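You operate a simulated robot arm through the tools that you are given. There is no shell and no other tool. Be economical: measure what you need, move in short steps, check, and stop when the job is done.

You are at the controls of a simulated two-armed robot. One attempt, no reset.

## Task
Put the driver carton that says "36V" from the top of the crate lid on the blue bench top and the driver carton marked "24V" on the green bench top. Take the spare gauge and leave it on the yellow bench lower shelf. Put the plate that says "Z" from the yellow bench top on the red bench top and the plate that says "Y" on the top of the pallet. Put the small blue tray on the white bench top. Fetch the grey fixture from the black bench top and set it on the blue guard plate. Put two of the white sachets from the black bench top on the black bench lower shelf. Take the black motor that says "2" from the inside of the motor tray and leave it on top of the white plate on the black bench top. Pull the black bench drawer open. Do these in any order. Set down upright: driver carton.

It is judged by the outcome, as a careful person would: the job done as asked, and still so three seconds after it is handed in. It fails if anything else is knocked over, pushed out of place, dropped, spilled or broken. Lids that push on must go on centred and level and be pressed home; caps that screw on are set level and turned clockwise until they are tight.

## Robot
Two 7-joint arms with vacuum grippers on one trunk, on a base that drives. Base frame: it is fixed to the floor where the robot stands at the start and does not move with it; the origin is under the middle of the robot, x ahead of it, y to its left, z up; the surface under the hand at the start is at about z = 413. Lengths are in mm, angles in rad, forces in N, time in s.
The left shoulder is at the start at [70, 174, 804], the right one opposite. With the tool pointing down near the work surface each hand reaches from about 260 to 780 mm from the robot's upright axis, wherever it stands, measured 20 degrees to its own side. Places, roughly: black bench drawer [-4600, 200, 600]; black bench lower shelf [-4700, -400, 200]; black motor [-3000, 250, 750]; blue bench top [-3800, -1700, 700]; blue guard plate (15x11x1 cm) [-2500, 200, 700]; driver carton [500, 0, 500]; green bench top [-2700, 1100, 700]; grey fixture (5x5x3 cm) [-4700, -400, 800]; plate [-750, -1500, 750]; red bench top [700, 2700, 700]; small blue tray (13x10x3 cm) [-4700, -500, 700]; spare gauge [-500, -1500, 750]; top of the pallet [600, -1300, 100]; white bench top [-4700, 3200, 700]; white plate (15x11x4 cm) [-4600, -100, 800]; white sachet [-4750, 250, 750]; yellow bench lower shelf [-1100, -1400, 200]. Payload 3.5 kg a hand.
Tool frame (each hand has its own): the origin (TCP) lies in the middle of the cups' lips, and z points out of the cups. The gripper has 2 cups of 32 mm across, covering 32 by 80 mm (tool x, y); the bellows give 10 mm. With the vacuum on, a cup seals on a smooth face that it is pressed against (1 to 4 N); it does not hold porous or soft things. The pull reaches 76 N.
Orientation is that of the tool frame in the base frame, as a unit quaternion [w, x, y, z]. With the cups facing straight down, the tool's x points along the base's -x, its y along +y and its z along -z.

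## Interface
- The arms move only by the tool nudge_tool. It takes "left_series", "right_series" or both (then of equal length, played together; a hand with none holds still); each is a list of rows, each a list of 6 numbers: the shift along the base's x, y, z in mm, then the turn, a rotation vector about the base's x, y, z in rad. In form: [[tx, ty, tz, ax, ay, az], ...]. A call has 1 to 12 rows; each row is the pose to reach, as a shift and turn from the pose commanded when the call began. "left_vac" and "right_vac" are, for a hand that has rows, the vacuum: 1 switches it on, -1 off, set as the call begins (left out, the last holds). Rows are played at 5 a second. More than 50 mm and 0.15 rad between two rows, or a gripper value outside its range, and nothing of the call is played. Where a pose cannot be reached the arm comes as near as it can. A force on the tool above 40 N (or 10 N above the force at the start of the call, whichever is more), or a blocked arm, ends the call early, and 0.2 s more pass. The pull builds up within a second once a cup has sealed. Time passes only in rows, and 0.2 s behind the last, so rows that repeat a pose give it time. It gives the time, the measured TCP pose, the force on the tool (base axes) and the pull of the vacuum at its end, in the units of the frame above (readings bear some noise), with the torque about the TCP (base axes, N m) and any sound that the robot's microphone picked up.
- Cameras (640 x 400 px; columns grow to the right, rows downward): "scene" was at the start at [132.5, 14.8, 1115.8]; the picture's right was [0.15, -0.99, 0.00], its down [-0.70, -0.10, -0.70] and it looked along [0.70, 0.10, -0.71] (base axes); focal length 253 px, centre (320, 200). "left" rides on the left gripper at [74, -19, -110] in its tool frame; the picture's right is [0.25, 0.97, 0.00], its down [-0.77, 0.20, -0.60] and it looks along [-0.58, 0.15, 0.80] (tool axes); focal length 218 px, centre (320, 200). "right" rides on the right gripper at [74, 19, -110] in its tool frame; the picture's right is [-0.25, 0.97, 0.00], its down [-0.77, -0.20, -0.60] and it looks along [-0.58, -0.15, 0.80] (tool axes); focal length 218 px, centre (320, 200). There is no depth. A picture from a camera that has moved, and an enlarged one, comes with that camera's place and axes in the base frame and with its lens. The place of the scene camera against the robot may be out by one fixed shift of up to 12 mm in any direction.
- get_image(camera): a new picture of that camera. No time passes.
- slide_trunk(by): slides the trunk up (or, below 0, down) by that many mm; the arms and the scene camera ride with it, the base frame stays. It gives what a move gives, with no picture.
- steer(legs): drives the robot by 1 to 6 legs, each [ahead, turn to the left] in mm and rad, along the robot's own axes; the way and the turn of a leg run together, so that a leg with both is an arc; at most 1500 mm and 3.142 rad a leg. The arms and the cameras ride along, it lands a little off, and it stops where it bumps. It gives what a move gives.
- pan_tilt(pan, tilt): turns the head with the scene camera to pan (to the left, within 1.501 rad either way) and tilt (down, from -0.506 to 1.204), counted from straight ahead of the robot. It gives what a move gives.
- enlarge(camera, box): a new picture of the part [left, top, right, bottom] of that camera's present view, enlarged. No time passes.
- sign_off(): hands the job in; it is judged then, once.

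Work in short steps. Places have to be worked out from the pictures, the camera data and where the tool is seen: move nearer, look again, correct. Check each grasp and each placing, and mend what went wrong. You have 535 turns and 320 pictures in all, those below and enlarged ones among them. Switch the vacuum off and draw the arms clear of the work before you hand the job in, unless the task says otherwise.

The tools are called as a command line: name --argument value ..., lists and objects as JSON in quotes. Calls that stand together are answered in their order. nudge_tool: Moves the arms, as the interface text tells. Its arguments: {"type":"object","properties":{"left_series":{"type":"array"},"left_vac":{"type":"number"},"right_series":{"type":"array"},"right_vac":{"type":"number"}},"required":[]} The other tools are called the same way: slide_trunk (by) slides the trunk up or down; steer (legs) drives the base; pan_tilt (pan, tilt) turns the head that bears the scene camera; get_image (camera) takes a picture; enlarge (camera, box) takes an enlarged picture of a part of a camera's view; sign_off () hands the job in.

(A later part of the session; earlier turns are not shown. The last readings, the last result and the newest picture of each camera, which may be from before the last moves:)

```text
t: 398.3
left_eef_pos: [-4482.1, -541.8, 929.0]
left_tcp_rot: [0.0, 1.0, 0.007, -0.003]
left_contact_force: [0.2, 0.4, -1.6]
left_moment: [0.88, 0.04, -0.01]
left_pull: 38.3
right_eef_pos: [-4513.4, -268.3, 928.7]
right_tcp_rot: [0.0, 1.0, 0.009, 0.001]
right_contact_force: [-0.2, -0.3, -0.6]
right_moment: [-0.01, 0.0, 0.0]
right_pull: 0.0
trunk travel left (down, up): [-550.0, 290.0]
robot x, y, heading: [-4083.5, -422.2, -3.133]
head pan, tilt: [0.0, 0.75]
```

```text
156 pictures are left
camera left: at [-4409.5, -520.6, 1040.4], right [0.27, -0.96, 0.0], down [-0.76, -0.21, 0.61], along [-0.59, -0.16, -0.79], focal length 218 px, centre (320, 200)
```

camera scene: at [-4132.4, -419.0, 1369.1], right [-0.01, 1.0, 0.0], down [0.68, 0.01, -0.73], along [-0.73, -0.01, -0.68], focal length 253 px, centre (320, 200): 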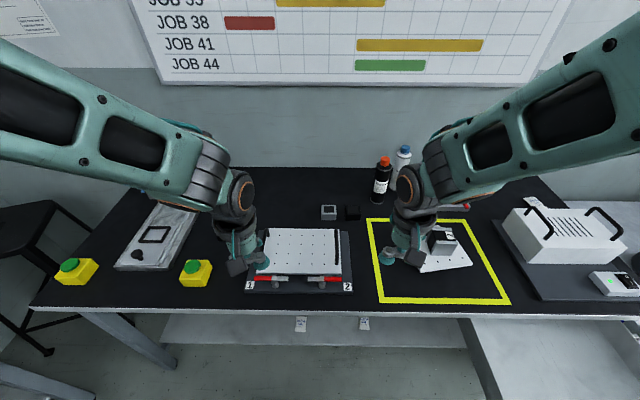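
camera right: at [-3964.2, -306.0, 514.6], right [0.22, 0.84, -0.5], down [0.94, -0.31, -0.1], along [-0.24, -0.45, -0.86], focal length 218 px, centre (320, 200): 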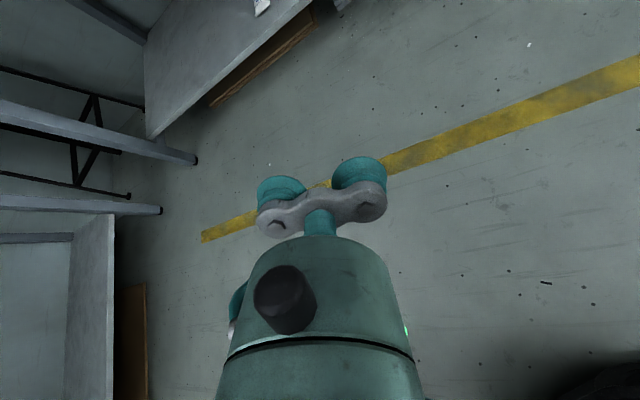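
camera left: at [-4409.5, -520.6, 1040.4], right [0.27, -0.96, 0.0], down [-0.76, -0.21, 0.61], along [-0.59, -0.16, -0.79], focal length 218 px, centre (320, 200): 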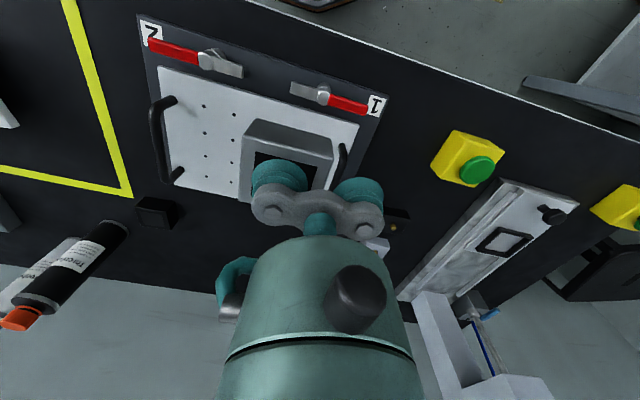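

The fixture is held. I back out, turn east and drive along the aisle to the guard plates (plate ≈ (-2543, 250)).

steer --legs '[[-380, 0], [0, 3.13], [1260, 0]]'

pan_tilt --pan 0.9 --tilt 0.5

get_image --camera "scene"

```text
t: 414.0
left_eef_pos: [-2050.2, -281.3, 928.9]
left_tcp_rot: [0.001, -0.011, 1.0, -0.001]
left_contact_force: [-0.7, 0.7, -1.2]
left_moment: [-0.88, 0.01, 0.01]
left_pull: 37.9
right_eef_pos: [-2019.3, -555.6, 927.5]
right_tcp_rot: [-0.003, -0.012, 1.0, 0.002]
right_contact_force: [-0.9, 0.6, -0.7]
right_moment: [0.01, -0.01, -0.02]
right_pull: 0.1
trunk travel left (down, up): [-550.0, 290.0]
robot x, y, heading: [-2445.6, -403.8, 0.018]
head pan, tilt: [0.0, 0.75]
```

```text
t: 415.2
left_eef_pos: [-2049.8, -281.4, 929.3]
left_tcp_rot: [0.002, -0.01, 1.0, -0.001]
left_contact_force: [0.4, -0.6, -0.9]
left_moment: [-0.89, -0.03, -0.01]
left_pull: 37.4
right_eef_pos: [-2018.0, -555.6, 928.6]
right_tcp_rot: [-0.002, -0.012, 1.0, 0.003]
right_contact_force: [0.4, -0.7, 0.7]
right_moment: [-0.02, 0.01, 0.01]
right_pull: 0.0
trunk travel left (down, up): [-550.0, 290.0]
robot x, y, heading: [-2448.2, -403.3, 0.012]
head pan, tilt: [0.901, 0.499]
```

```text
155 pictures are left
camera scene: at [-2339.4, -327.5, 1391.1], right [0.79, -0.61, 0.0], down [-0.29, -0.38, -0.88], along [0.54, 0.7, -0.48], focal length 253 px, centre (320, 200)
```

scene: 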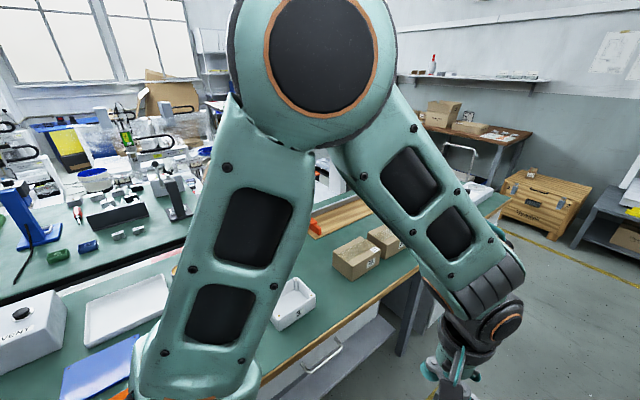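

I turn to face the bench and look.

steer --legs '[[0, 1.555], [85, 0]]'

pan_tilt --pan 0.1 --tilt 0.75

get_image --camera "scene"

get_image --camera "left"

```text
t: 420.1
left_eef_pos: [-2560.5, 82.4, 928.1]
left_tcp_rot: [0.002, -0.707, 0.707, 0.0]
left_contact_force: [0.2, -0.1, -1.4]
left_moment: [0.0, -0.9, -0.01]
left_pull: 37.7
right_eef_pos: [-2286.0, 108.2, 926.7]
right_tcp_rot: [0.003, 0.708, -0.706, 0.001]
right_contact_force: [0.4, 0.7, 0.5]
right_moment: [0.0, 0.0, 0.0]
right_pull: 0.1
trunk travel left (down, up): [-550.0, 290.0]
robot x, y, heading: [-2449.4, -319.9, 1.564]
head pan, tilt: [0.901, 0.499]
```

```text
t: 421.2
left_eef_pos: [-2560.9, 81.3, 928.6]
left_tcp_rot: [0.002, -0.707, 0.707, 0.0]
left_contact_force: [0.0, 0.2, -2.3]
left_moment: [-0.03, -0.88, 0.02]
left_pull: 38.3
right_eef_pos: [-2285.5, 107.2, 927.7]
right_tcp_rot: [0.003, 0.709, -0.705, 0.001]
right_contact_force: [0.2, 0.6, 0.4]
right_moment: [-0.01, 0.04, 0.02]
right_pull: 0.0
trunk travel left (down, up): [-550.0, 290.0]
robot x, y, heading: [-2446.7, -318.9, 1.561]
head pan, tilt: [0.099, 0.75]
```

```text
154 pictures are left
camera scene: at [-2452.1, -182.4, 1369.1], right [1.0, 0.09, 0.0], down [0.06, -0.68, -0.73], along [-0.07, 0.73, -0.68], focal length 253 px, centre (320, 200)
```

scene: 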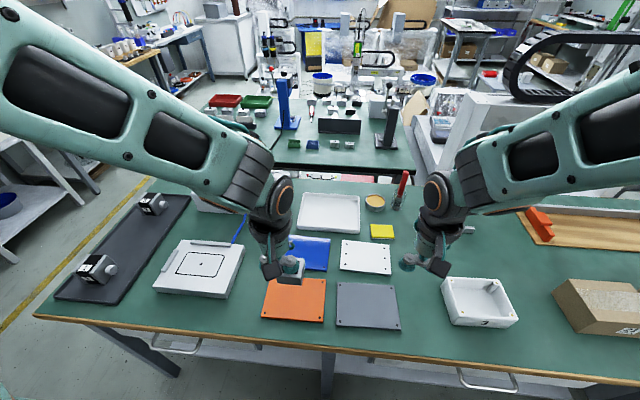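

```text
153 pictures are left
camera left: at [-2541.6, 8.5, 1039.9], right [-0.97, -0.25, 0.0], down [-0.2, 0.77, 0.61], along [-0.15, 0.59, -0.8], focal length 218 px, centre (320, 200)
```

left: 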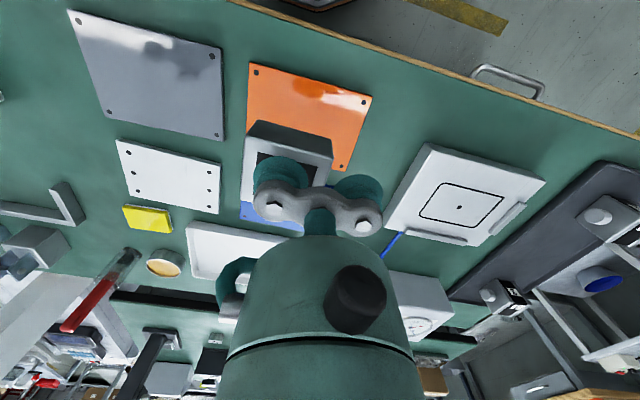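

The blue plate lies just beyond the orange one, centred ≈ (-2543, 250). The fixture is 23 mm to +x of the TCP, so I move the TCP to about (-2566, 250).

nudge_tool --left_series '[[-1, 40, 0, 0, 0, 0], [-2, 80, 0, 0, 0, 0], [-3, 120, 0, 0, 0, 0], [-4, 160, 0, 0, 0, 0], [-5, 168, -30, 0, 0, 0], [-5, 168, -70, 0, 0, 0]]'

get_image --camera "left"

get_image --camera "scene"

```text
t: 422.6
left_eef_pos: [-2563.7, 249.5, 856.8]
left_tcp_rot: [-0.001, 0.707, -0.707, 0.001]
left_contact_force: [-0.8, 0.2, -0.9]
left_moment: [-0.04, -0.87, -0.02]
left_pull: 37.7
right_eef_pos: [-2285.3, 108.0, 927.2]
right_tcp_rot: [0.004, 0.708, -0.706, 0.002]
right_contact_force: [-0.1, 0.5, 0.1]
right_moment: [0.0, -0.04, -0.02]
right_pull: 0.0
trunk travel left (down, up): [-550.0, 290.0]
robot x, y, heading: [-2449.1, -318.6, 1.561]
head pan, tilt: [0.099, 0.75]
```

```text
152 pictures are left
camera left: at [-2546.1, 177.3, 969.0], right [-0.97, -0.25, 0.0], down [-0.2, 0.77, 0.61], along [-0.15, 0.59, -0.8], focal length 218 px, centre (320, 200)
```

left: 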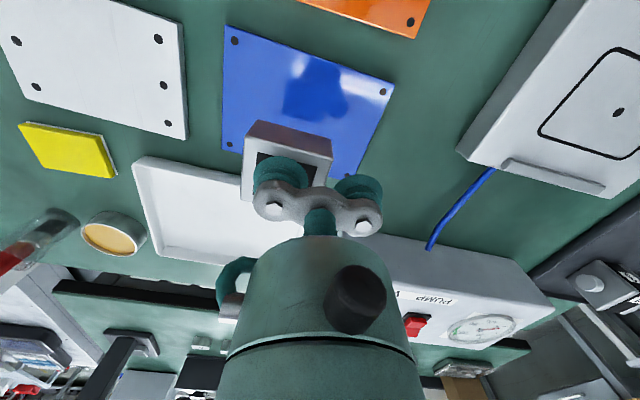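

```text
151 pictures are left
camera scene: at [-2452.0, -181.1, 1369.0], right [1.0, 0.09, 0.0], down [0.06, -0.68, -0.73], along [-0.07, 0.73, -0.68], focal length 253 px, centre (320, 200)
```

scene: 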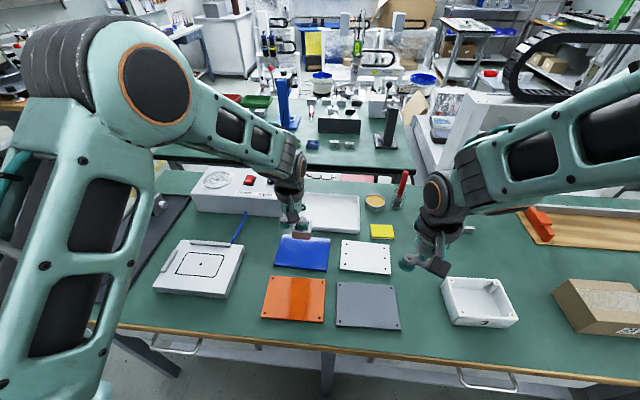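

Plate centre confirmed at (-2545, 249); the fixture is right above it. I lower to contact.

nudge_tool --left_series '[[0, 0, -35, 0, 0, 0], [0, 0, -60, 0, 0, 0], [0, 0, -67, 0, 0, 0], [0, 0, -72, 0, 0, 0], [0, 0, -76, 0, 0, 0], [0, 0, -80, 0, 0, 0], [0, 0, -83, 0, 0, 0], [0, 0, -86, 0, 0, 0]]'

```text
t: 424.4
left_eef_pos: [-2564.8, 248.4, 776.1]
left_tcp_rot: [-0.003, 0.707, -0.707, -0.002]
left_contact_force: [-2.0, 1.3, 28.5]
left_moment: [-0.17, -1.23, 0.05]
left_pull: 37.7
right_eef_pos: [-2284.5, 104.8, 928.2]
right_tcp_rot: [0.002, 0.709, -0.706, 0.0]
right_contact_force: [-0.3, -0.4, 0.3]
right_moment: [0.0, -0.02, 0.03]
right_pull: 0.0
trunk travel left (down, up): [-550.0, 290.0]
robot x, y, heading: [-2446.3, -320.2, 1.563]
head pan, tilt: [0.099, 0.75]
```

In contact. I release and lift.

nudge_tool --left_series '[[0, 0, 4, 0, 0, 0], [0, 0, 6, 0, 0, 0], [0, 0, 6, 0, 0, 0], [0, 0, 12, 0, 0, 0], [0, 0, 40, 0, 0, 0], [0, 0, 85, 0, 0, 0], [0, 0, 130, 0, 0, 0], [0, 0, 155, 0, 0, 0]]' --left_vac -1

get_image --camera "left"

```text
t: 426.2
left_eef_pos: [-2565.1, 248.2, 929.3]
left_tcp_rot: [0.002, -0.707, 0.707, 0.001]
left_contact_force: [0.5, 0.5, -0.5]
left_moment: [-0.01, 0.0, -0.04]
left_pull: 0.1
right_eef_pos: [-2285.1, 105.8, 926.9]
right_tcp_rot: [0.003, 0.708, -0.706, 0.001]
right_contact_force: [0.0, -0.3, 0.2]
right_moment: [0.0, 0.0, -0.02]
right_pull: 0.0
trunk travel left (down, up): [-550.0, 290.0]
robot x, y, heading: [-2444.5, -319.1, 1.562]
head pan, tilt: [0.099, 0.75]
```

```text
150 pictures are left
camera left: at [-2546.7, 176.2, 1039.4], right [-0.97, -0.25, 0.0], down [-0.2, 0.77, 0.61], along [-0.15, 0.59, -0.79], focal length 218 px, centre (320, 200)
```

left: 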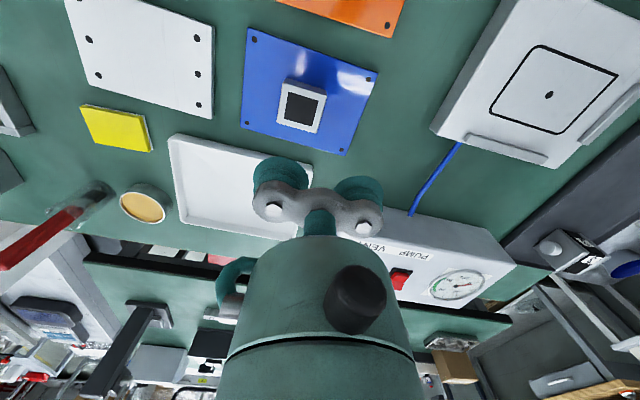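

The fixture sits in the middle of the blue plate. I retract and drive east to the yellow bench.

nudge_tool --left_series '[[0, -40, 0, 0, 0, 0], [0, -80, 0, 0, 0, 0], [0, -120, 0, 0, 0, 0], [-10, -160, 0, 0, 0, 0]]'

steer --legs '[[-160, 0], [0, -1.562], [1000, 0], [850, 0], [0, -1.57]]'

pan_tilt --pan 0.0 --tilt 0.6

get_image --camera "scene"

```text
t: 427.2
left_eef_pos: [-2576.8, 87.3, 929.0]
left_tcp_rot: [-0.002, 0.707, -0.707, -0.001]
left_contact_force: [0.4, -0.3, -0.6]
left_moment: [0.0, -0.01, 0.01]
left_pull: 0.1
right_eef_pos: [-2285.6, 105.5, 927.7]
right_tcp_rot: [0.002, 0.708, -0.706, 0.0]
right_contact_force: [0.0, -0.2, 0.1]
right_moment: [0.0, -0.03, -0.03]
right_pull: 0.0
trunk travel left (down, up): [-550.0, 290.0]
robot x, y, heading: [-2445.6, -318.3, 1.567]
head pan, tilt: [0.099, 0.75]
```

```text
t: 445.2
left_eef_pos: [-477.9, -899.1, 928.3]
left_tcp_rot: [0.0, 0.712, 0.702, -0.003]
left_contact_force: [0.3, -0.7, -0.5]
left_moment: [0.04, 0.02, -0.01]
left_pull: 0.0
right_eef_pos: [-769.3, -912.6, 926.1]
right_tcp_rot: [-0.001, 0.711, 0.704, 0.004]
right_contact_force: [-0.5, 0.2, 0.6]
right_moment: [-0.01, -0.02, 0.01]
right_pull: 0.1
trunk travel left (down, up): [-550.0, 290.0]
robot x, y, heading: [-604.9, -494.0, -1.591]
head pan, tilt: [0.099, 0.75]
```

```text
t: 445.9
left_eef_pos: [-479.1, -898.4, 928.7]
left_tcp_rot: [0.0, 0.712, 0.703, -0.002]
left_contact_force: [0.8, -0.9, 0.1]
left_moment: [0.03, 0.01, 0.0]
left_pull: 0.1
right_eef_pos: [-769.4, -913.4, 926.6]
right_tcp_rot: [0.0, 0.71, 0.704, 0.003]
right_contact_force: [0.0, -0.6, -0.5]
right_moment: [0.01, 0.0, -0.01]
right_pull: 0.1
trunk travel left (down, up): [-550.0, 290.0]
robot x, y, heading: [-601.5, -488.5, -1.589]
head pan, tilt: [0.0, 0.6]
```

```text
149 pictures are left
camera scene: at [-602.1, -625.2, 1382.0], right [-1.0, 0.02, 0.0], down [0.01, 0.57, -0.82], along [-0.02, -0.82, -0.57], focal length 253 px, centre (320, 200)
```

scene: 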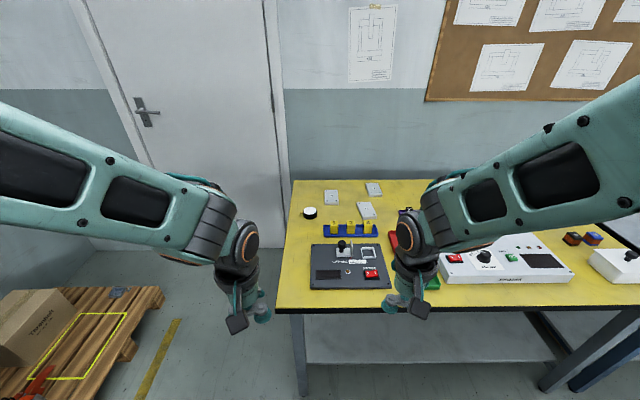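

I zoom in on the plates and the gauge.

enlarge --camera "scene" --box '[280, 170, 420, 258]'

```text
4.55 times, centred on (350, 214) of scene
camera zoom: at [-602.1, -625.2, 1382.0], right [-1.0, 0.02, 0.0], down [0.01, 0.57, -0.82], along [-0.02, -0.82, -0.57], focal length 1148 px, centre (184, 136)
```

zoom: 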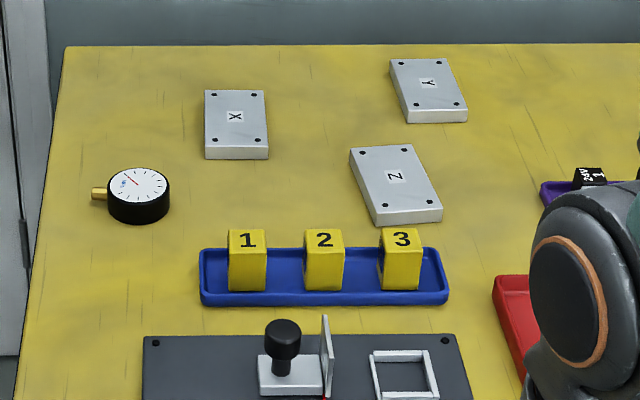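

Plates X, Y and Z are readable (the front one is Z, the back right Y), and the gauge is at about (-587, -1415). From the front I can get the gauge with the left hand and Z (≈(-820, -1447)) with the right; Y later from the bench's east end. I move closer.

steer --legs '[[0, -0.373], [240, 0], [0, 0.39]]'

get_image --camera "left"

get_image --camera "scene"

```text
t: 449.9
left_eef_pos: [-561.6, -1115.4, 928.4]
left_tcp_rot: [0.001, 0.706, 0.709, -0.002]
left_contact_force: [-0.6, 0.3, 0.3]
left_moment: [0.02, -0.01, 0.0]
left_pull: 0.0
right_eef_pos: [-852.2, -1134.7, 927.9]
right_tcp_rot: [-0.001, 0.705, 0.709, 0.003]
right_contact_force: [0.4, 0.1, -0.2]
right_moment: [0.01, 0.03, -0.01]
right_pull: 0.1
trunk travel left (down, up): [-550.0, 290.0]
robot x, y, heading: [-693.2, -708.0, -1.571]
head pan, tilt: [0.0, 0.6]
```

```text
147 pictures are left
camera left: at [-581.0, -1041.0, 1039.7], right [0.97, 0.26, 0.0], down [0.2, -0.77, 0.61], along [0.15, -0.59, -0.8], focal length 218 px, centre (320, 200)
```

left: 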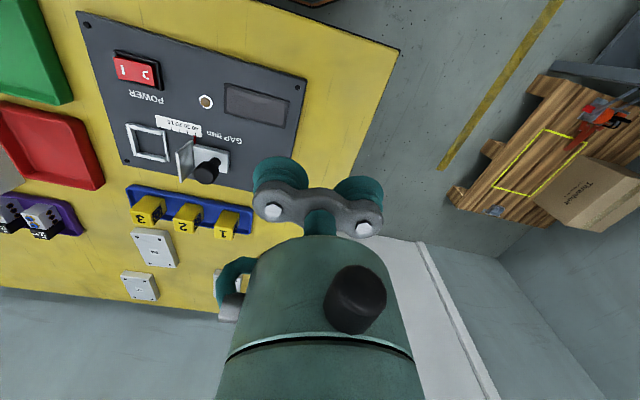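

```text
146 pictures are left
camera scene: at [-689.8, -844.6, 1382.0], right [-1.0, 0.0, 0.0], down [0.0, 0.57, -0.82], along [0.0, -0.82, -0.57], focal length 253 px, centre (320, 200)
```

scene: 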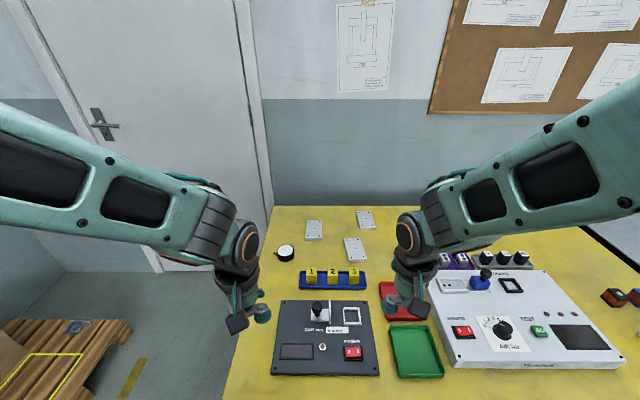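

I extend the left hand toward the gauge at its current height and look.

nudge_tool --left_series '[[-4, -40, 0, 0, 0, 0], [-8, -80, 0, 0, 0, 0], [-12, -120, 0, 0, 0, 0], [-16, -160, 0, 0, 0, 0], [-20, -200, 0, 0, 0, 0], [-20, -235, 0, 0, 0, 0]]'

get_image --camera "left"

```text
t: 451.3
left_eef_pos: [-583.2, -1351.6, 928.4]
left_tcp_rot: [0.0, 0.706, 0.708, -0.001]
left_contact_force: [-0.8, 0.6, -0.1]
left_moment: [0.02, 0.03, 0.01]
left_pull: 0.1
right_eef_pos: [-851.7, -1135.0, 927.0]
right_tcp_rot: [-0.001, 0.704, 0.71, 0.004]
right_contact_force: [-0.9, 0.0, -0.2]
right_moment: [0.01, 0.02, 0.02]
right_pull: 0.0
trunk travel left (down, up): [-550.0, 290.0]
robot x, y, heading: [-694.5, -706.7, -1.575]
head pan, tilt: [0.0, 0.6]
```

```text
145 pictures are left
camera left: at [-601.4, -1276.9, 1038.9], right [0.97, 0.26, 0.0], down [0.2, -0.77, 0.61], along [0.15, -0.59, -0.8], focal length 218 px, centre (320, 200)
```

left: 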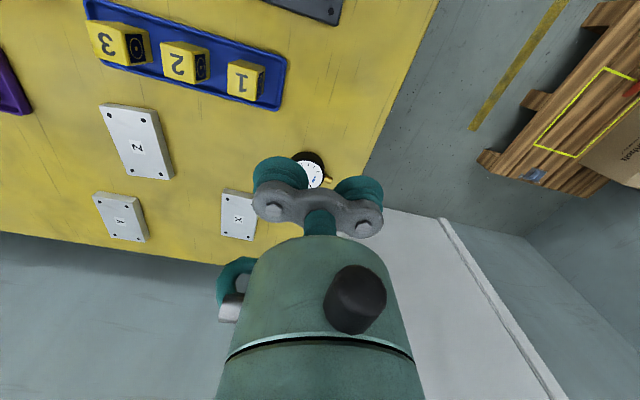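

Gauge dial centre ≈ (-575, -1427). I place the +x cup on it (TCP x≈-599) and approach.

nudge_tool --left_series '[[-5, -25, -10, 0, 0, 0], [-10, -50, -25, 0, 0, 0], [-16, -75, -50, 0, 0, 0], [-16, -75, -85, 0, 0, 0], [-16, -75, -105, 0, 0, 0]]'

get_image --camera "left"

enlarge --camera "scene" --box '[230, 200, 350, 280]'

```text
t: 452.5
left_eef_pos: [-598.7, -1426.1, 822.9]
left_tcp_rot: [0.0, 0.706, 0.708, -0.003]
left_contact_force: [-0.1, -1.0, 0.3]
left_moment: [0.02, 0.01, 0.0]
left_pull: 0.0
right_eef_pos: [-852.4, -1135.3, 926.6]
right_tcp_rot: [-0.001, 0.705, 0.709, 0.004]
right_contact_force: [-0.2, -0.6, 0.0]
right_moment: [-0.03, 0.0, -0.04]
right_pull: 0.1
trunk travel left (down, up): [-550.0, 290.0]
robot x, y, heading: [-689.4, -706.9, -1.573]
head pan, tilt: [0.0, 0.6]
```

```text
144 pictures are left
camera left: at [-617.3, -1351.1, 934.9], right [0.97, 0.26, 0.0], down [0.21, -0.77, 0.61], along [0.15, -0.59, -0.8], focal length 218 px, centre (320, 200)
```

left: 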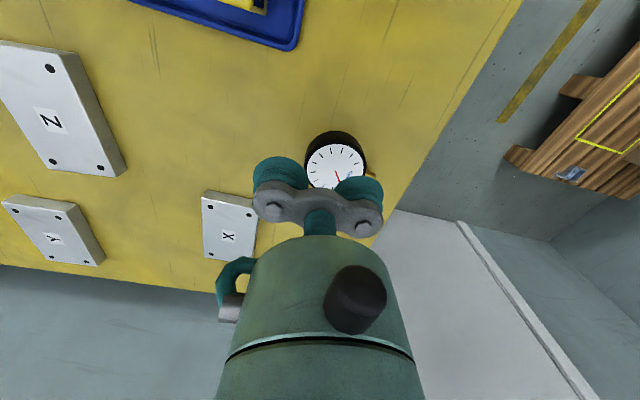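

```text
5.00 times, centred on (290, 240) of scene
camera zoom: at [-690.0, -844.9, 1382.0], right [-1.0, 0.0, 0.0], down [0.0, 0.57, -0.82], along [0.0, -0.82, -0.57], focal length 1263 px, centre (470, 0)
```

zoom: 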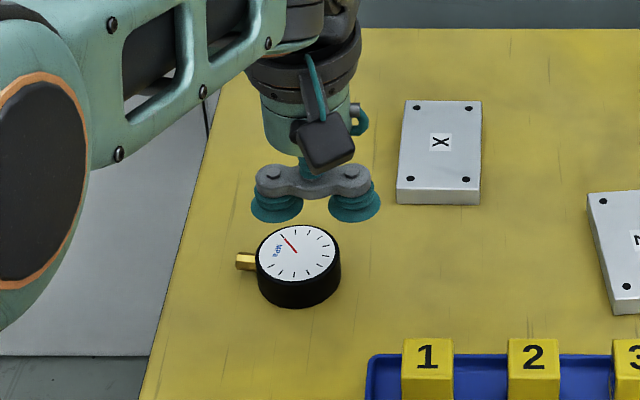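

Dial centre refined to (-582, -1428). I shift -7 mm and descend slowly with vacuum on.

nudge_tool --left_series '[[-7, -2, -20, 0, 0, 0], [-7, -2, -35, 0, 0, 0], [-7, -2, -42, 0, 0, 0], [-7, -2, -47, 0, 0, 0], [-7, -2, -52, 0, 0, 0], [-7, -2, -55, 0, 0, 0], [-7, -2, -55, 0, 0, 0]]' --left_vac 1

```text
t: 454.1
left_eef_pos: [-603.4, -1426.8, 767.0]
left_tcp_rot: [0.0, 0.706, 0.708, -0.003]
left_contact_force: [-0.3, -0.5, -0.2]
left_moment: [0.0, 0.01, -0.01]
left_pull: 0.1
right_eef_pos: [-852.2, -1134.6, 927.0]
right_tcp_rot: [0.0, 0.705, 0.709, 0.003]
right_contact_force: [-0.1, -0.4, -0.3]
right_moment: [0.0, -0.02, 0.01]
right_pull: 0.1
trunk travel left (down, up): [-550.0, 290.0]
robot x, y, heading: [-690.0, -711.7, -1.575]
head pan, tilt: [0.0, 0.6]
```

Not touching yet; I continue in small steps.

nudge_tool --left_series '[[0, 0, -3, 0, 0, 0], [0, 0, -6, 0, 0, 0], [0, 0, -9, 0, 0, 0], [0, 0, -12, 0, 0, 0], [0, 0, -12, 0, 0, 0], [0, 0, -12, 0, 0, 0]]'

```text
t: 455.5
left_eef_pos: [-605.1, -1426.8, 756.5]
left_tcp_rot: [-0.001, 0.706, 0.709, -0.001]
left_contact_force: [-1.6, 0.4, 3.7]
left_moment: [-0.02, -0.04, 0.0]
left_pull: 0.1
right_eef_pos: [-851.9, -1135.3, 927.2]
right_tcp_rot: [0.0, 0.705, 0.709, 0.003]
right_contact_force: [0.4, 0.4, 0.1]
right_moment: [0.04, 0.01, 0.0]
right_pull: 0.1
trunk travel left (down, up): [-550.0, 290.0]
robot x, y, heading: [-689.8, -706.4, -1.575]
head pan, tilt: [0.0, 0.6]
```

Touching with ~4 N but no seal. I look before pressing more.

get_image --camera "left"

enlarge --camera "scene" --box '[230, 200, 350, 280]'

```text
142 pictures are left
camera left: at [-624.7, -1352.7, 867.8], right [0.97, 0.26, 0.0], down [0.2, -0.77, 0.61], along [0.15, -0.59, -0.79], focal length 218 px, centre (320, 200)
```

left: 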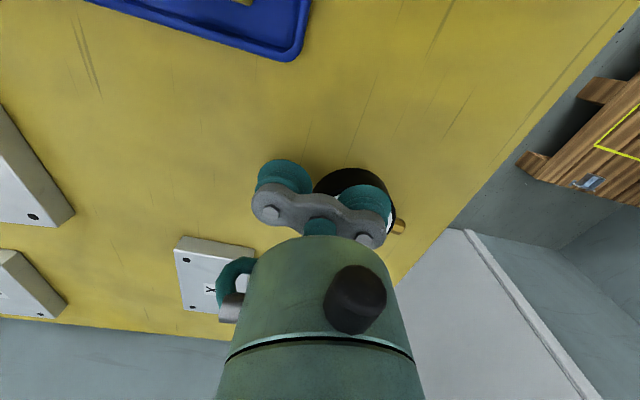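

```text
5.00 times, centred on (290, 240) of scene
camera zoom: at [-690.3, -844.0, 1382.1], right [-1.0, 0.0, 0.0], down [0.0, 0.56, -0.83], along [0.0, -0.83, -0.56], focal length 1263 px, centre (470, 0)
```

zoom: 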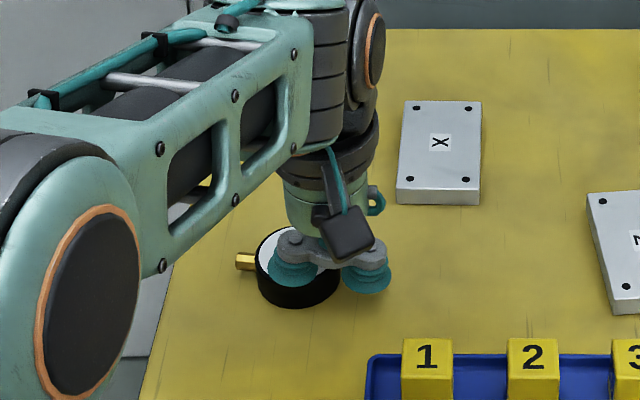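

The dial is lower than assumed (~757), so its centre is really ≈ (-580, -1440). I lift slightly, shift 13 mm back and press again.

nudge_tool --left_series '[[0, 0, 10, 0, 0, 0], [0, -13, 10, 0, 0, 0], [0, -13, 3, 0, 0, 0], [0, -13, 0, 0, 0, 0], [0, -13, -3, 0, 0, 0], [0, -13, -3, 0, 0, 0], [0, -13, -3, 0, 0, 0], [0, -13, -3, 0, 0, 0]]'

enlarge --camera "scene" --box '[230, 200, 350, 280]'

```text
t: 457.3
left_eef_pos: [-604.2, -1440.1, 755.5]
left_tcp_rot: [0.002, 0.706, 0.708, -0.003]
left_contact_force: [0.7, -11.1, 29.4]
left_moment: [-0.01, -1.19, -0.08]
left_pull: 37.9
right_eef_pos: [-852.3, -1132.5, 927.1]
right_tcp_rot: [0.001, 0.705, 0.71, 0.002]
right_contact_force: [-0.3, 0.8, -0.6]
right_moment: [0.0, 0.03, -0.01]
right_pull: 0.1
trunk travel left (down, up): [-550.0, 290.0]
robot x, y, heading: [-689.4, -709.1, -1.571]
head pan, tilt: [0.0, 0.6]
```

```text
5.00 times, centred on (290, 240) of scene
camera zoom: at [-690.7, -841.4, 1382.4], right [-1.0, 0.0, 0.0], down [0.0, 0.56, -0.83], along [0.0, -0.83, -0.56], focal length 1263 px, centre (470, 0)
```

zoom: 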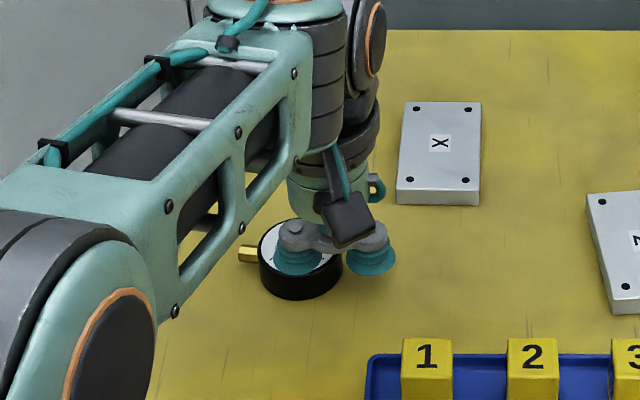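

Sealed. I lift the gauge and retract the left hand.

nudge_tool --left_series '[[0, 0, 10, 0, 0, 0], [0, 0, 50, 0, 0, 0], [0, 0, 95, 0, 0, 0], [0, 0, 140, 0, 0, 0], [0, 0, 175, 0, 0, 0], [5, 45, 175, 0, 0, 0], [10, 90, 175, 0, 0, 0], [15, 135, 175, 0, 0, 0], [25, 180, 175, 0, 0, 0], [35, 225, 175, 0, 0, 0], [45, 270, 175, 0, 0, 0], [55, 310, 175, 0, 0, 0]]'

get_image --camera "left"

get_image --camera "right"

```text
t: 459.9
left_eef_pos: [-549.3, -1129.1, 929.5]
left_tcp_rot: [0.001, 0.706, 0.708, -0.002]
left_contact_force: [0.4, -0.2, -1.6]
left_moment: [0.03, -0.91, 0.01]
left_pull: 37.5
right_eef_pos: [-850.7, -1134.3, 927.6]
right_tcp_rot: [0.0, 0.705, 0.71, 0.003]
right_contact_force: [-1.3, 0.1, 0.2]
right_moment: [0.01, 0.03, 0.0]
right_pull: 0.1
trunk travel left (down, up): [-550.0, 290.0]
robot x, y, heading: [-692.6, -707.5, -1.573]
head pan, tilt: [0.0, 0.6]
```

```text
139 pictures are left
camera left: at [-568.4, -1054.0, 1040.2], right [0.97, 0.26, 0.0], down [0.21, -0.77, 0.61], along [0.15, -0.59, -0.79], focal length 218 px, centre (320, 200)
```

left: 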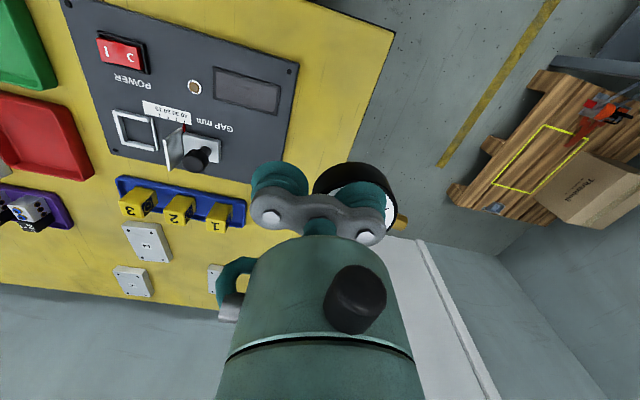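

```text
138 pictures are left
camera right: at [-833.6, -1060.4, 1037.8], right [0.97, -0.25, 0.0], down [-0.2, -0.77, 0.6], along [-0.15, -0.58, -0.8], focal length 218 px, centre (320, 200)
```

right: 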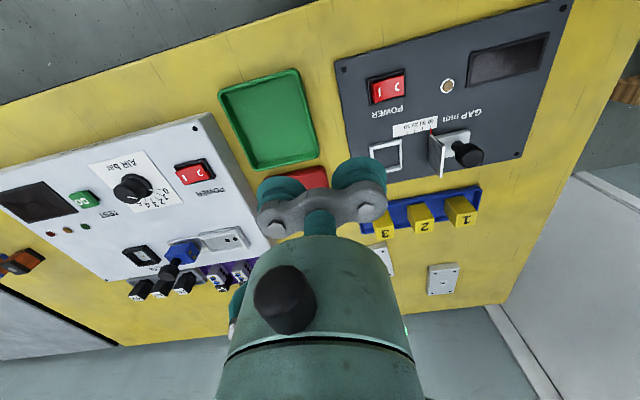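

Gauge held. Now the right hand goes to plate Z, turning so the cups lie along its length.

nudge_tool --right_series '[[2, -20, 0, 0, 0, 0.138], [5, -40, 0, 0, 0, 0.276], [7, -60, 0, 0, 0, 0.415], [10, -80, 0, 0, 0, 0.553], [12, -100, 0, 0, 0, 0.691], [15, -120, 0, 0, 0, 0.829], [17, -140, 0, 0, 0, 0.967], [19, -160, 0, 0, 0, 1.105], [22, -180, 0, 0, 0, 1.244], [24, -200, 0, 0, 0, 1.382], [27, -220, 0, 0, 0, 1.52], [29, -240, 0, 0, 0, 1.658]]'

get_image --camera "right"

enlarge --camera "scene" --box '[290, 190, 430, 278]'

```text
t: 462.5
left_eef_pos: [-549.7, -1131.4, 927.5]
left_tcp_rot: [0.0, 0.706, 0.709, -0.001]
left_contact_force: [-0.3, -0.7, -0.8]
left_moment: [0.05, -0.88, 0.0]
left_pull: 37.9
right_eef_pos: [-823.1, -1375.1, 925.6]
right_tcp_rot: [-0.002, -0.048, 0.999, 0.002]
right_contact_force: [-0.2, 0.7, 0.1]
right_moment: [0.04, 0.01, 0.0]
right_pull: 0.1
trunk travel left (down, up): [-550.0, 290.0]
robot x, y, heading: [-693.6, -706.8, -1.571]
head pan, tilt: [0.0, 0.6]
```

```text
137 pictures are left
camera right: at [-898.0, -1363.5, 1036.5], right [0.16, 0.99, 0.0], down [0.79, -0.13, 0.6], along [0.59, -0.09, -0.8], focal length 218 px, centre (320, 200)
```

right: 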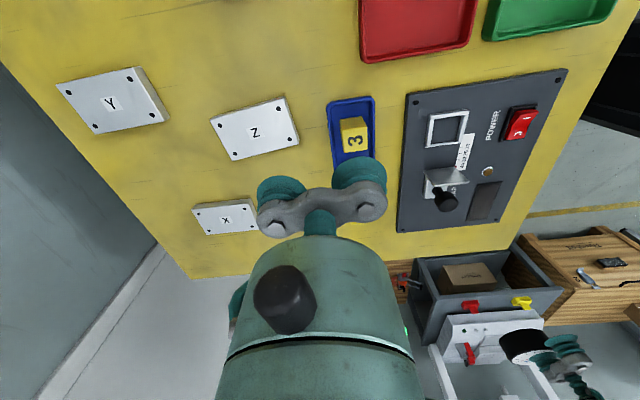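

```text
4.55 times, centred on (360, 234) of scene
camera zoom: at [-690.3, -845.6, 1381.9], right [-1.0, 0.0, 0.0], down [0.0, 0.57, -0.82], along [0.0, -0.82, -0.57], focal length 1148 px, centre (138, 46)
```

zoom: 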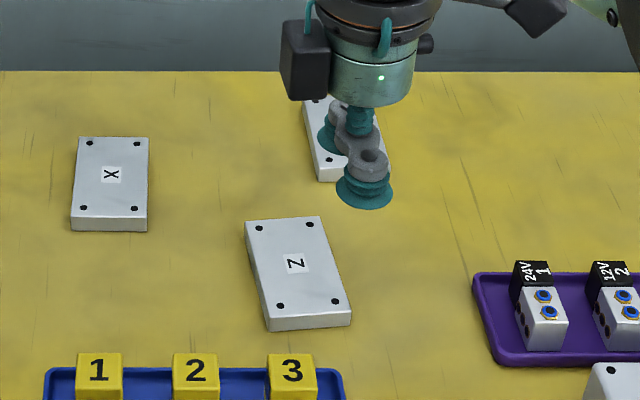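

Labels confirmed upright from the right camera (Z in front, Y behind). Z's centre ≈ (-814, -1460). I move above it.

nudge_tool --right_series '[[3, -28, -10, 0, 0, -0.005], [6, -56, -30, 0, 0, -0.01], [9, -85, -60, 0, 0, -0.015], [9, -85, -100, 0, 0, -0.015], [9, -85, -130, 0, 0, -0.015]]'

get_image --camera "right"

enlarge --camera "scene" --box '[290, 190, 430, 278]'

```text
t: 463.7
left_eef_pos: [-549.4, -1131.7, 928.1]
left_tcp_rot: [0.001, 0.706, 0.708, -0.002]
left_contact_force: [-0.6, -0.2, -1.0]
left_moment: [0.06, -0.89, -0.02]
left_pull: 37.8
right_eef_pos: [-815.0, -1456.4, 796.7]
right_tcp_rot: [-0.003, -0.039, 0.999, 0.002]
right_contact_force: [0.3, 0.9, -1.3]
right_moment: [-0.01, 0.0, -0.01]
right_pull: 0.1
trunk travel left (down, up): [-550.0, 290.0]
robot x, y, heading: [-696.4, -709.7, -1.576]
head pan, tilt: [0.0, 0.6]
```

```text
135 pictures are left
camera right: at [-889.7, -1443.9, 906.6], right [0.18, 0.98, 0.0], down [0.79, -0.14, 0.6], along [0.59, -0.1, -0.8], focal length 218 px, centre (320, 200)
```

right: 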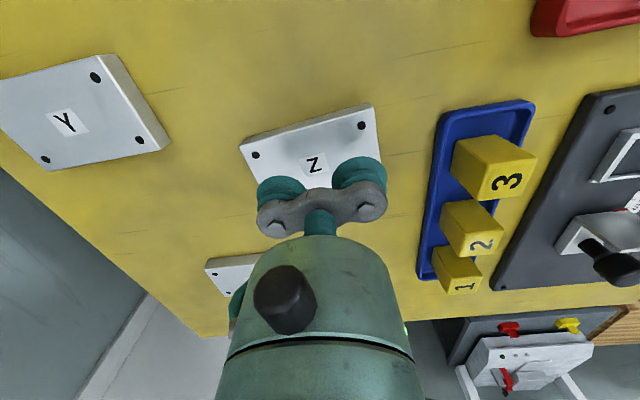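

```text
4.55 times, centred on (360, 234) of scene
camera zoom: at [-690.4, -845.2, 1382.0], right [-1.0, 0.0, 0.0], down [0.0, 0.57, -0.82], along [0.0, -0.82, -0.57], focal length 1148 px, centre (138, 46)
```

zoom: 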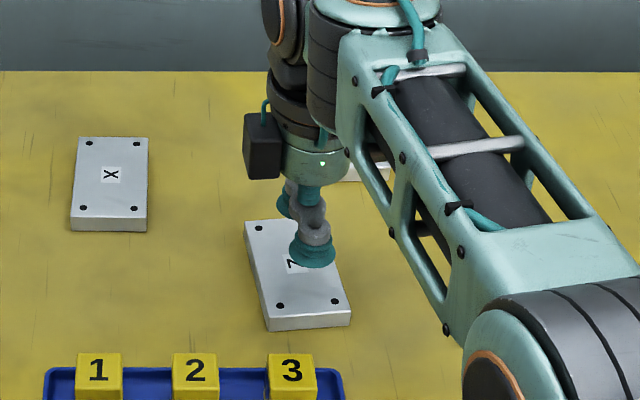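

Almost centred: I shift (+3, -5), and descend with vacuum.

nudge_tool --right_series '[[3, -5, -20, 0, 0, 0.02], [3, -5, -32, 0, 0, 0.02], [3, -5, -38, 0, 0, 0.02], [3, -5, -43, 0, 0, 0.02], [3, -5, -47, 0, 0, 0.02], [3, -5, -47, 0, 0, 0.02], [3, -5, -47, 0, 0, 0.02]]' --right_vac 1

```text
t: 465.3
left_eef_pos: [-549.2, -1129.5, 929.4]
left_tcp_rot: [0.001, 0.706, 0.708, -0.002]
left_contact_force: [0.4, 0.2, -1.8]
left_moment: [0.03, -0.88, 0.02]
left_pull: 37.9
right_eef_pos: [-816.3, -1450.9, 755.9]
right_tcp_rot: [-0.003, -0.05, 0.999, 0.0]
right_contact_force: [0.7, 0.2, 11.0]
right_moment: [-0.17, -0.28, 0.26]
right_pull: 75.6
right hand out of reach, approached as far as the arm can: row 1, 2, 3, 4, 5, 6, 7
trunk travel left (down, up): [-550.0, 290.0]
robot x, y, heading: [-691.4, -709.3, -1.571]
head pan, tilt: [0.0, 0.6]
```

Sealed with both cups. I lift and draw Z in.

nudge_tool --right_series '[[0, 10, 15, 0, 0, 0], [0, 15, 55, 0, 0, 0], [0, 20, 100, 0, 0, 0], [0, 30, 140, 0, 0, 0], [0, 50, 170, 0, 0, 0], [0, 95, 172, 0, 0, 0], [0, 140, 172, 0, 0, 0], [0, 185, 172, 0, 0, 0], [0, 230, 172, 0, 0, 0], [0, 275, 172, 0, 0, 0], [0, 310, 172, 0, 0, 0]]'

get_image --camera "scene"

```text
t: 467.7
left_eef_pos: [-549.6, -1130.2, 928.8]
left_tcp_rot: [0.0, 0.706, 0.708, -0.001]
left_contact_force: [1.2, 0.1, -1.5]
left_moment: [-0.01, -0.88, -0.01]
left_pull: 37.9
right_eef_pos: [-815.9, -1140.1, 926.9]
right_tcp_rot: [-0.002, -0.05, 0.999, 0.0]
right_contact_force: [0.0, -0.7, -2.2]
right_moment: [-0.02, -0.01, -0.02]
right_pull: 38.3
trunk travel left (down, up): [-550.0, 290.0]
robot x, y, heading: [-687.6, -707.2, -1.574]
head pan, tilt: [0.0, 0.6]
```

```text
133 pictures are left
camera scene: at [-690.0, -843.2, 1382.1], right [-1.0, 0.0, 0.0], down [0.0, 0.56, -0.83], along [0.0, -0.83, -0.56], focal length 253 px, centre (320, 200)
```

scene: 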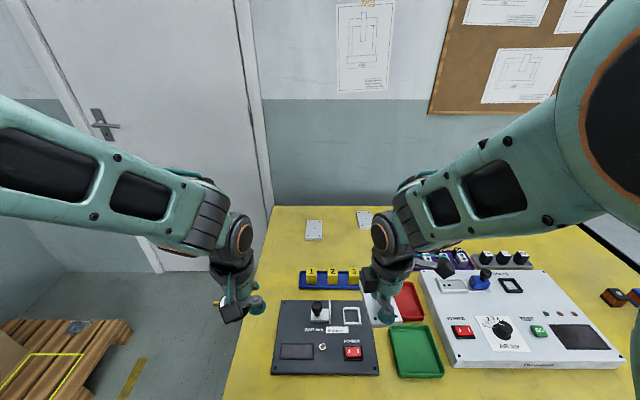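

Z is still firmly held. Now the gauge goes to the lower shelf: I back off, lower the trunk, and look at the shelf.

steer --legs '[[-300, 0]]'

slide_trunk --by -400

slide_trunk --by -140

pan_tilt --pan 0.0 --tilt 0.45

get_image --camera "scene"

```text
t: 469.8
left_eef_pos: [-548.9, -828.6, 927.8]
left_tcp_rot: [0.0, 0.707, 0.707, -0.002]
left_contact_force: [0.9, -0.3, -0.1]
left_moment: [0.0, -0.87, -0.01]
left_pull: 37.5
right_eef_pos: [-814.2, -838.1, 925.9]
right_tcp_rot: [-0.003, -0.049, 0.999, 0.002]
right_contact_force: [0.2, 0.2, -1.8]
right_moment: [0.02, 0.04, 0.04]
right_pull: 37.7
trunk travel left (down, up): [-550.0, 290.0]
robot x, y, heading: [-687.5, -407.1, -1.58]
head pan, tilt: [0.0, 0.6]
```

```text
t: 473.6
left_eef_pos: [-548.2, -828.9, 528.5]
left_tcp_rot: [0.001, 0.707, 0.708, -0.002]
left_contact_force: [0.5, 0.8, -0.8]
left_moment: [0.01, -0.88, 0.01]
left_pull: 38.2
right_eef_pos: [-814.5, -841.0, 526.4]
right_tcp_rot: [-0.003, -0.049, 0.999, 0.002]
right_contact_force: [0.6, -0.8, -3.1]
right_moment: [0.01, 0.0, 0.0]
right_pull: 37.6
trunk travel left (down, up): [-150.0, 690.0]
robot x, y, heading: [-690.6, -405.5, -1.576]
head pan, tilt: [0.0, 0.6]
```

```text
t: 475.3
left_eef_pos: [-548.3, -830.3, 388.0]
left_tcp_rot: [0.001, 0.706, 0.708, -0.001]
left_contact_force: [-0.4, -0.3, -1.5]
left_moment: [0.0, -0.87, -0.01]
left_pull: 37.9
right_eef_pos: [-814.2, -838.4, 386.1]
right_tcp_rot: [-0.002, -0.05, 0.999, 0.001]
right_contact_force: [-0.1, 0.0, -2.4]
right_moment: [0.01, 0.03, 0.01]
right_pull: 37.6
trunk travel left (down, up): [-10.0, 830.0]
robot x, y, heading: [-692.7, -405.3, -1.58]
head pan, tilt: [0.0, 0.6]
```

```text
t: 476.0
left_eef_pos: [-549.0, -829.9, 387.2]
left_tcp_rot: [0.001, 0.706, 0.708, -0.002]
left_contact_force: [0.2, -0.5, -0.9]
left_moment: [0.01, -0.89, 0.02]
left_pull: 37.7
right_eef_pos: [-815.9, -838.2, 386.0]
right_tcp_rot: [-0.003, -0.049, 0.999, 0.002]
right_contact_force: [0.1, -0.1, -2.2]
right_moment: [-0.02, 0.01, 0.0]
right_pull: 38.1
trunk travel left (down, up): [-10.0, 830.0]
robot x, y, heading: [-693.2, -406.7, -1.579]
head pan, tilt: [0.0, 0.45]
```

```text
132 pictures are left
camera scene: at [-689.1, -546.4, 855.5], right [-1.0, 0.0, 0.0], down [0.0, 0.44, -0.9], along [0.0, -0.9, -0.44], focal length 253 px, centre (320, 200)
```

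scene: 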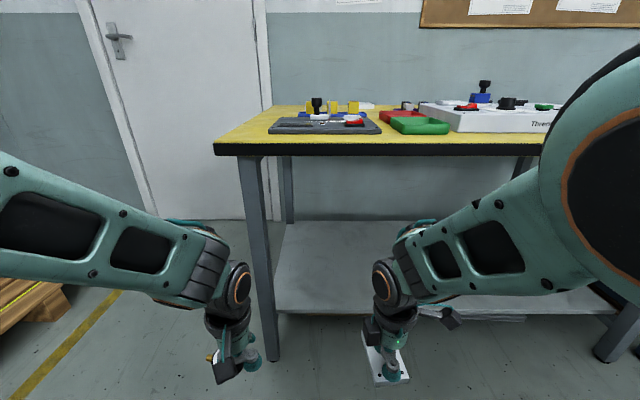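

The front-left leg stands at x≈-545, so I shift the base 190 mm west before going in.

steer --legs '[[0, -1.57], [190, 0], [0, 1.575]]'

nudge_tool --left_series '[[0, -30, -15, 0, 0, 0], [0, -60, -35, 0, 0, 0], [0, -90, -55, 0, 0, 0], [0, -125, -75, 0, 0, 0], [0, -160, -90, 0, 0, 0], [0, -200, -100, 0, 0, 0], [0, -235, -105, 0, 0, 0]]'

get_image --camera "scene"

get_image --camera "left"

```text
t: 485.3
left_eef_pos: [-742.4, -825.3, 388.1]
left_tcp_rot: [0.0, 0.708, 0.706, -0.002]
left_contact_force: [-0.1, -0.2, -1.1]
left_moment: [-0.01, -0.87, 0.0]
left_pull: 38.4
right_eef_pos: [-1009.1, -833.8, 385.5]
right_tcp_rot: [-0.003, -0.046, 0.999, 0.001]
right_contact_force: [-0.9, -0.6, -2.6]
right_moment: [0.07, 0.0, 0.02]
right_pull: 38.0
trunk travel left (down, up): [-10.0, 830.0]
robot x, y, heading: [-882.7, -404.4, -1.579]
head pan, tilt: [0.0, 0.45]
```

```text
t: 486.9
left_eef_pos: [-743.5, -1061.9, 283.7]
left_tcp_rot: [0.0, 0.708, 0.706, -0.002]
left_contact_force: [-0.2, -0.4, -1.2]
left_moment: [0.02, -0.88, 0.02]
left_pull: 37.6
right_eef_pos: [-1009.4, -834.1, 386.0]
right_tcp_rot: [-0.003, -0.046, 0.999, 0.001]
right_contact_force: [0.1, 0.3, -2.9]
right_moment: [0.01, 0.0, 0.0]
right_pull: 37.1
trunk travel left (down, up): [-10.0, 830.0]
robot x, y, heading: [-880.4, -404.7, -1.589]
head pan, tilt: [0.0, 0.45]
```

```text
131 pictures are left
camera scene: at [-881.5, -541.7, 855.5], right [-1.0, 0.01, 0.0], down [0.0, 0.44, -0.9], along [-0.01, -0.9, -0.44], focal length 253 px, centre (320, 200)
```

scene: 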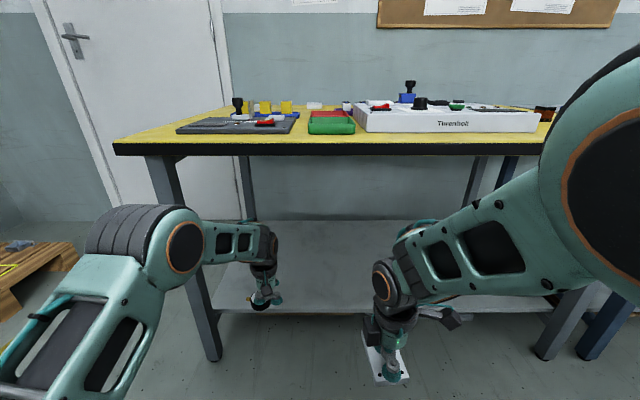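

```text
130 pictures are left
camera left: at [-762.8, -987.5, 394.6], right [0.97, 0.25, 0.0], down [0.2, -0.77, 0.61], along [0.15, -0.59, -0.8], focal length 218 px, centre (320, 200)
```

left: 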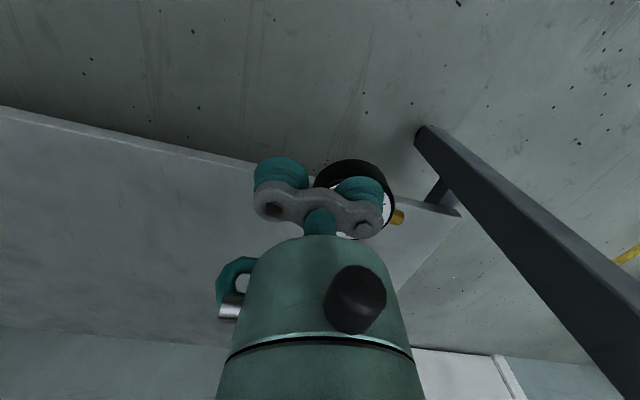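

The left elbow would pass too near that leg; I shift another 150 mm west.

steer --legs '[[-120, 0], [0, -1.57], [150, 0], [0, 1.577], [120, 0]]'

get_image --camera "scene"

```text
t: 491.1
left_eef_pos: [-1498.7, -614.3, 283.4]
left_tcp_rot: [-0.002, 0.99, 0.143, 0.0]
left_contact_force: [0.6, -0.2, -0.6]
left_moment: [-0.74, -0.2, 0.06]
left_pull: 37.7
right_eef_pos: [-1356.6, -291.7, 384.7]
right_tcp_rot: [-0.001, 0.562, 0.827, 0.002]
right_contact_force: [0.5, -0.9, -1.8]
right_moment: [0.04, 0.06, -0.01]
right_pull: 38.4
trunk travel left (down, up): [-10.0, 830.0]
robot x, y, heading: [-906.7, -299.9, -2.755]
head pan, tilt: [0.0, 0.45]
stopped in leg 2: the robot was blocked; the commanded pose is now the measured one
```

```text
129 pictures are left
camera scene: at [-1033.5, -353.1, 855.5], right [-0.38, 0.92, 0.0], down [0.4, 0.17, -0.9], along [-0.83, -0.34, -0.44], focal length 253 px, centre (320, 200)
```

scene: 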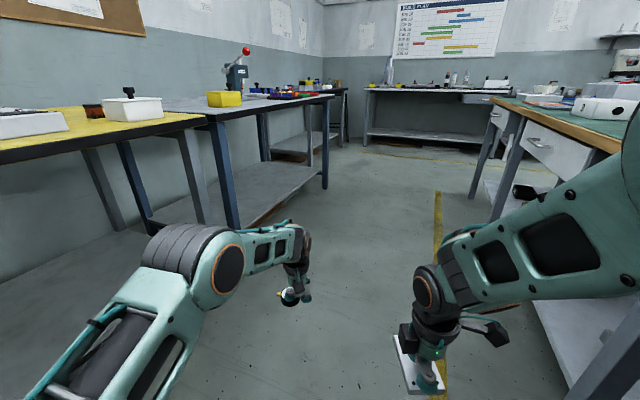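

The base brushed the island edge behind. I pull the left hand in, move forward-left a little and turn back south.

nudge_tool --left_series '[[37, 15, 10, 0, 0, 0], [74, 30, 20, 0, 0, 0], [111, 45, 30, 0, 0, 0], [148, 60, 40, 0, 0, 0]]'

steer --legs '[[150, 0], [0, 1.18]]'

get_image --camera "scene"

```text
t: 492.1
left_eef_pos: [-1352.6, -552.5, 321.6]
left_tcp_rot: [-0.001, 0.99, 0.142, 0.0]
left_contact_force: [0.3, 0.6, -1.8]
left_moment: [-0.82, -0.21, 0.08]
left_pull: 38.1
right_eef_pos: [-1356.6, -291.6, 386.0]
right_tcp_rot: [-0.001, 0.561, 0.828, 0.003]
right_contact_force: [-0.4, -0.8, -2.4]
right_moment: [0.0, 0.03, -0.02]
right_pull: 37.7
trunk travel left (down, up): [-10.0, 830.0]
robot x, y, heading: [-905.7, -302.6, -2.749]
head pan, tilt: [0.0, 0.45]
```

```text
t: 496.4
left_eef_pos: [-982.7, -868.0, 322.0]
left_tcp_rot: [-0.001, 0.745, 0.667, -0.002]
left_contact_force: [0.2, -0.1, -0.8]
left_moment: [0.0, -0.01, 0.03]
left_pull: 0.1
right_eef_pos: [-1225.5, -772.2, 385.2]
right_tcp_rot: [-0.002, 0.008, 1.0, 0.002]
right_contact_force: [-0.5, 0.7, -3.0]
right_moment: [-0.05, 0.0, 0.0]
right_pull: 37.7
trunk travel left (down, up): [-10.0, 830.0]
robot x, y, heading: [-1046.4, -360.0, -1.574]
head pan, tilt: [0.0, 0.45]
```

```text
128 pictures are left
camera scene: at [-1042.4, -497.7, 855.5], right [-1.0, 0.0, 0.0], down [0.0, 0.44, -0.9], along [0.0, -0.9, -0.44], focal length 253 px, centre (320, 200)
```

scene: 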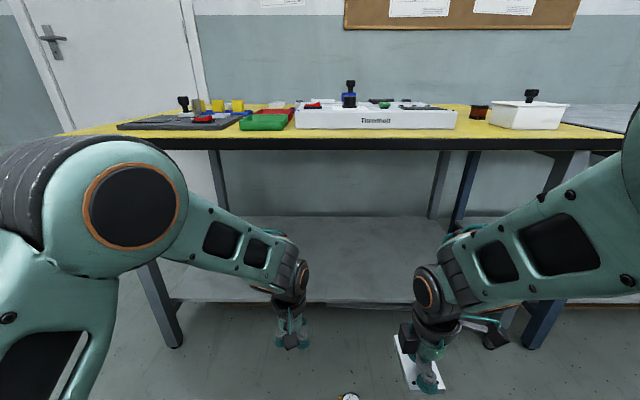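

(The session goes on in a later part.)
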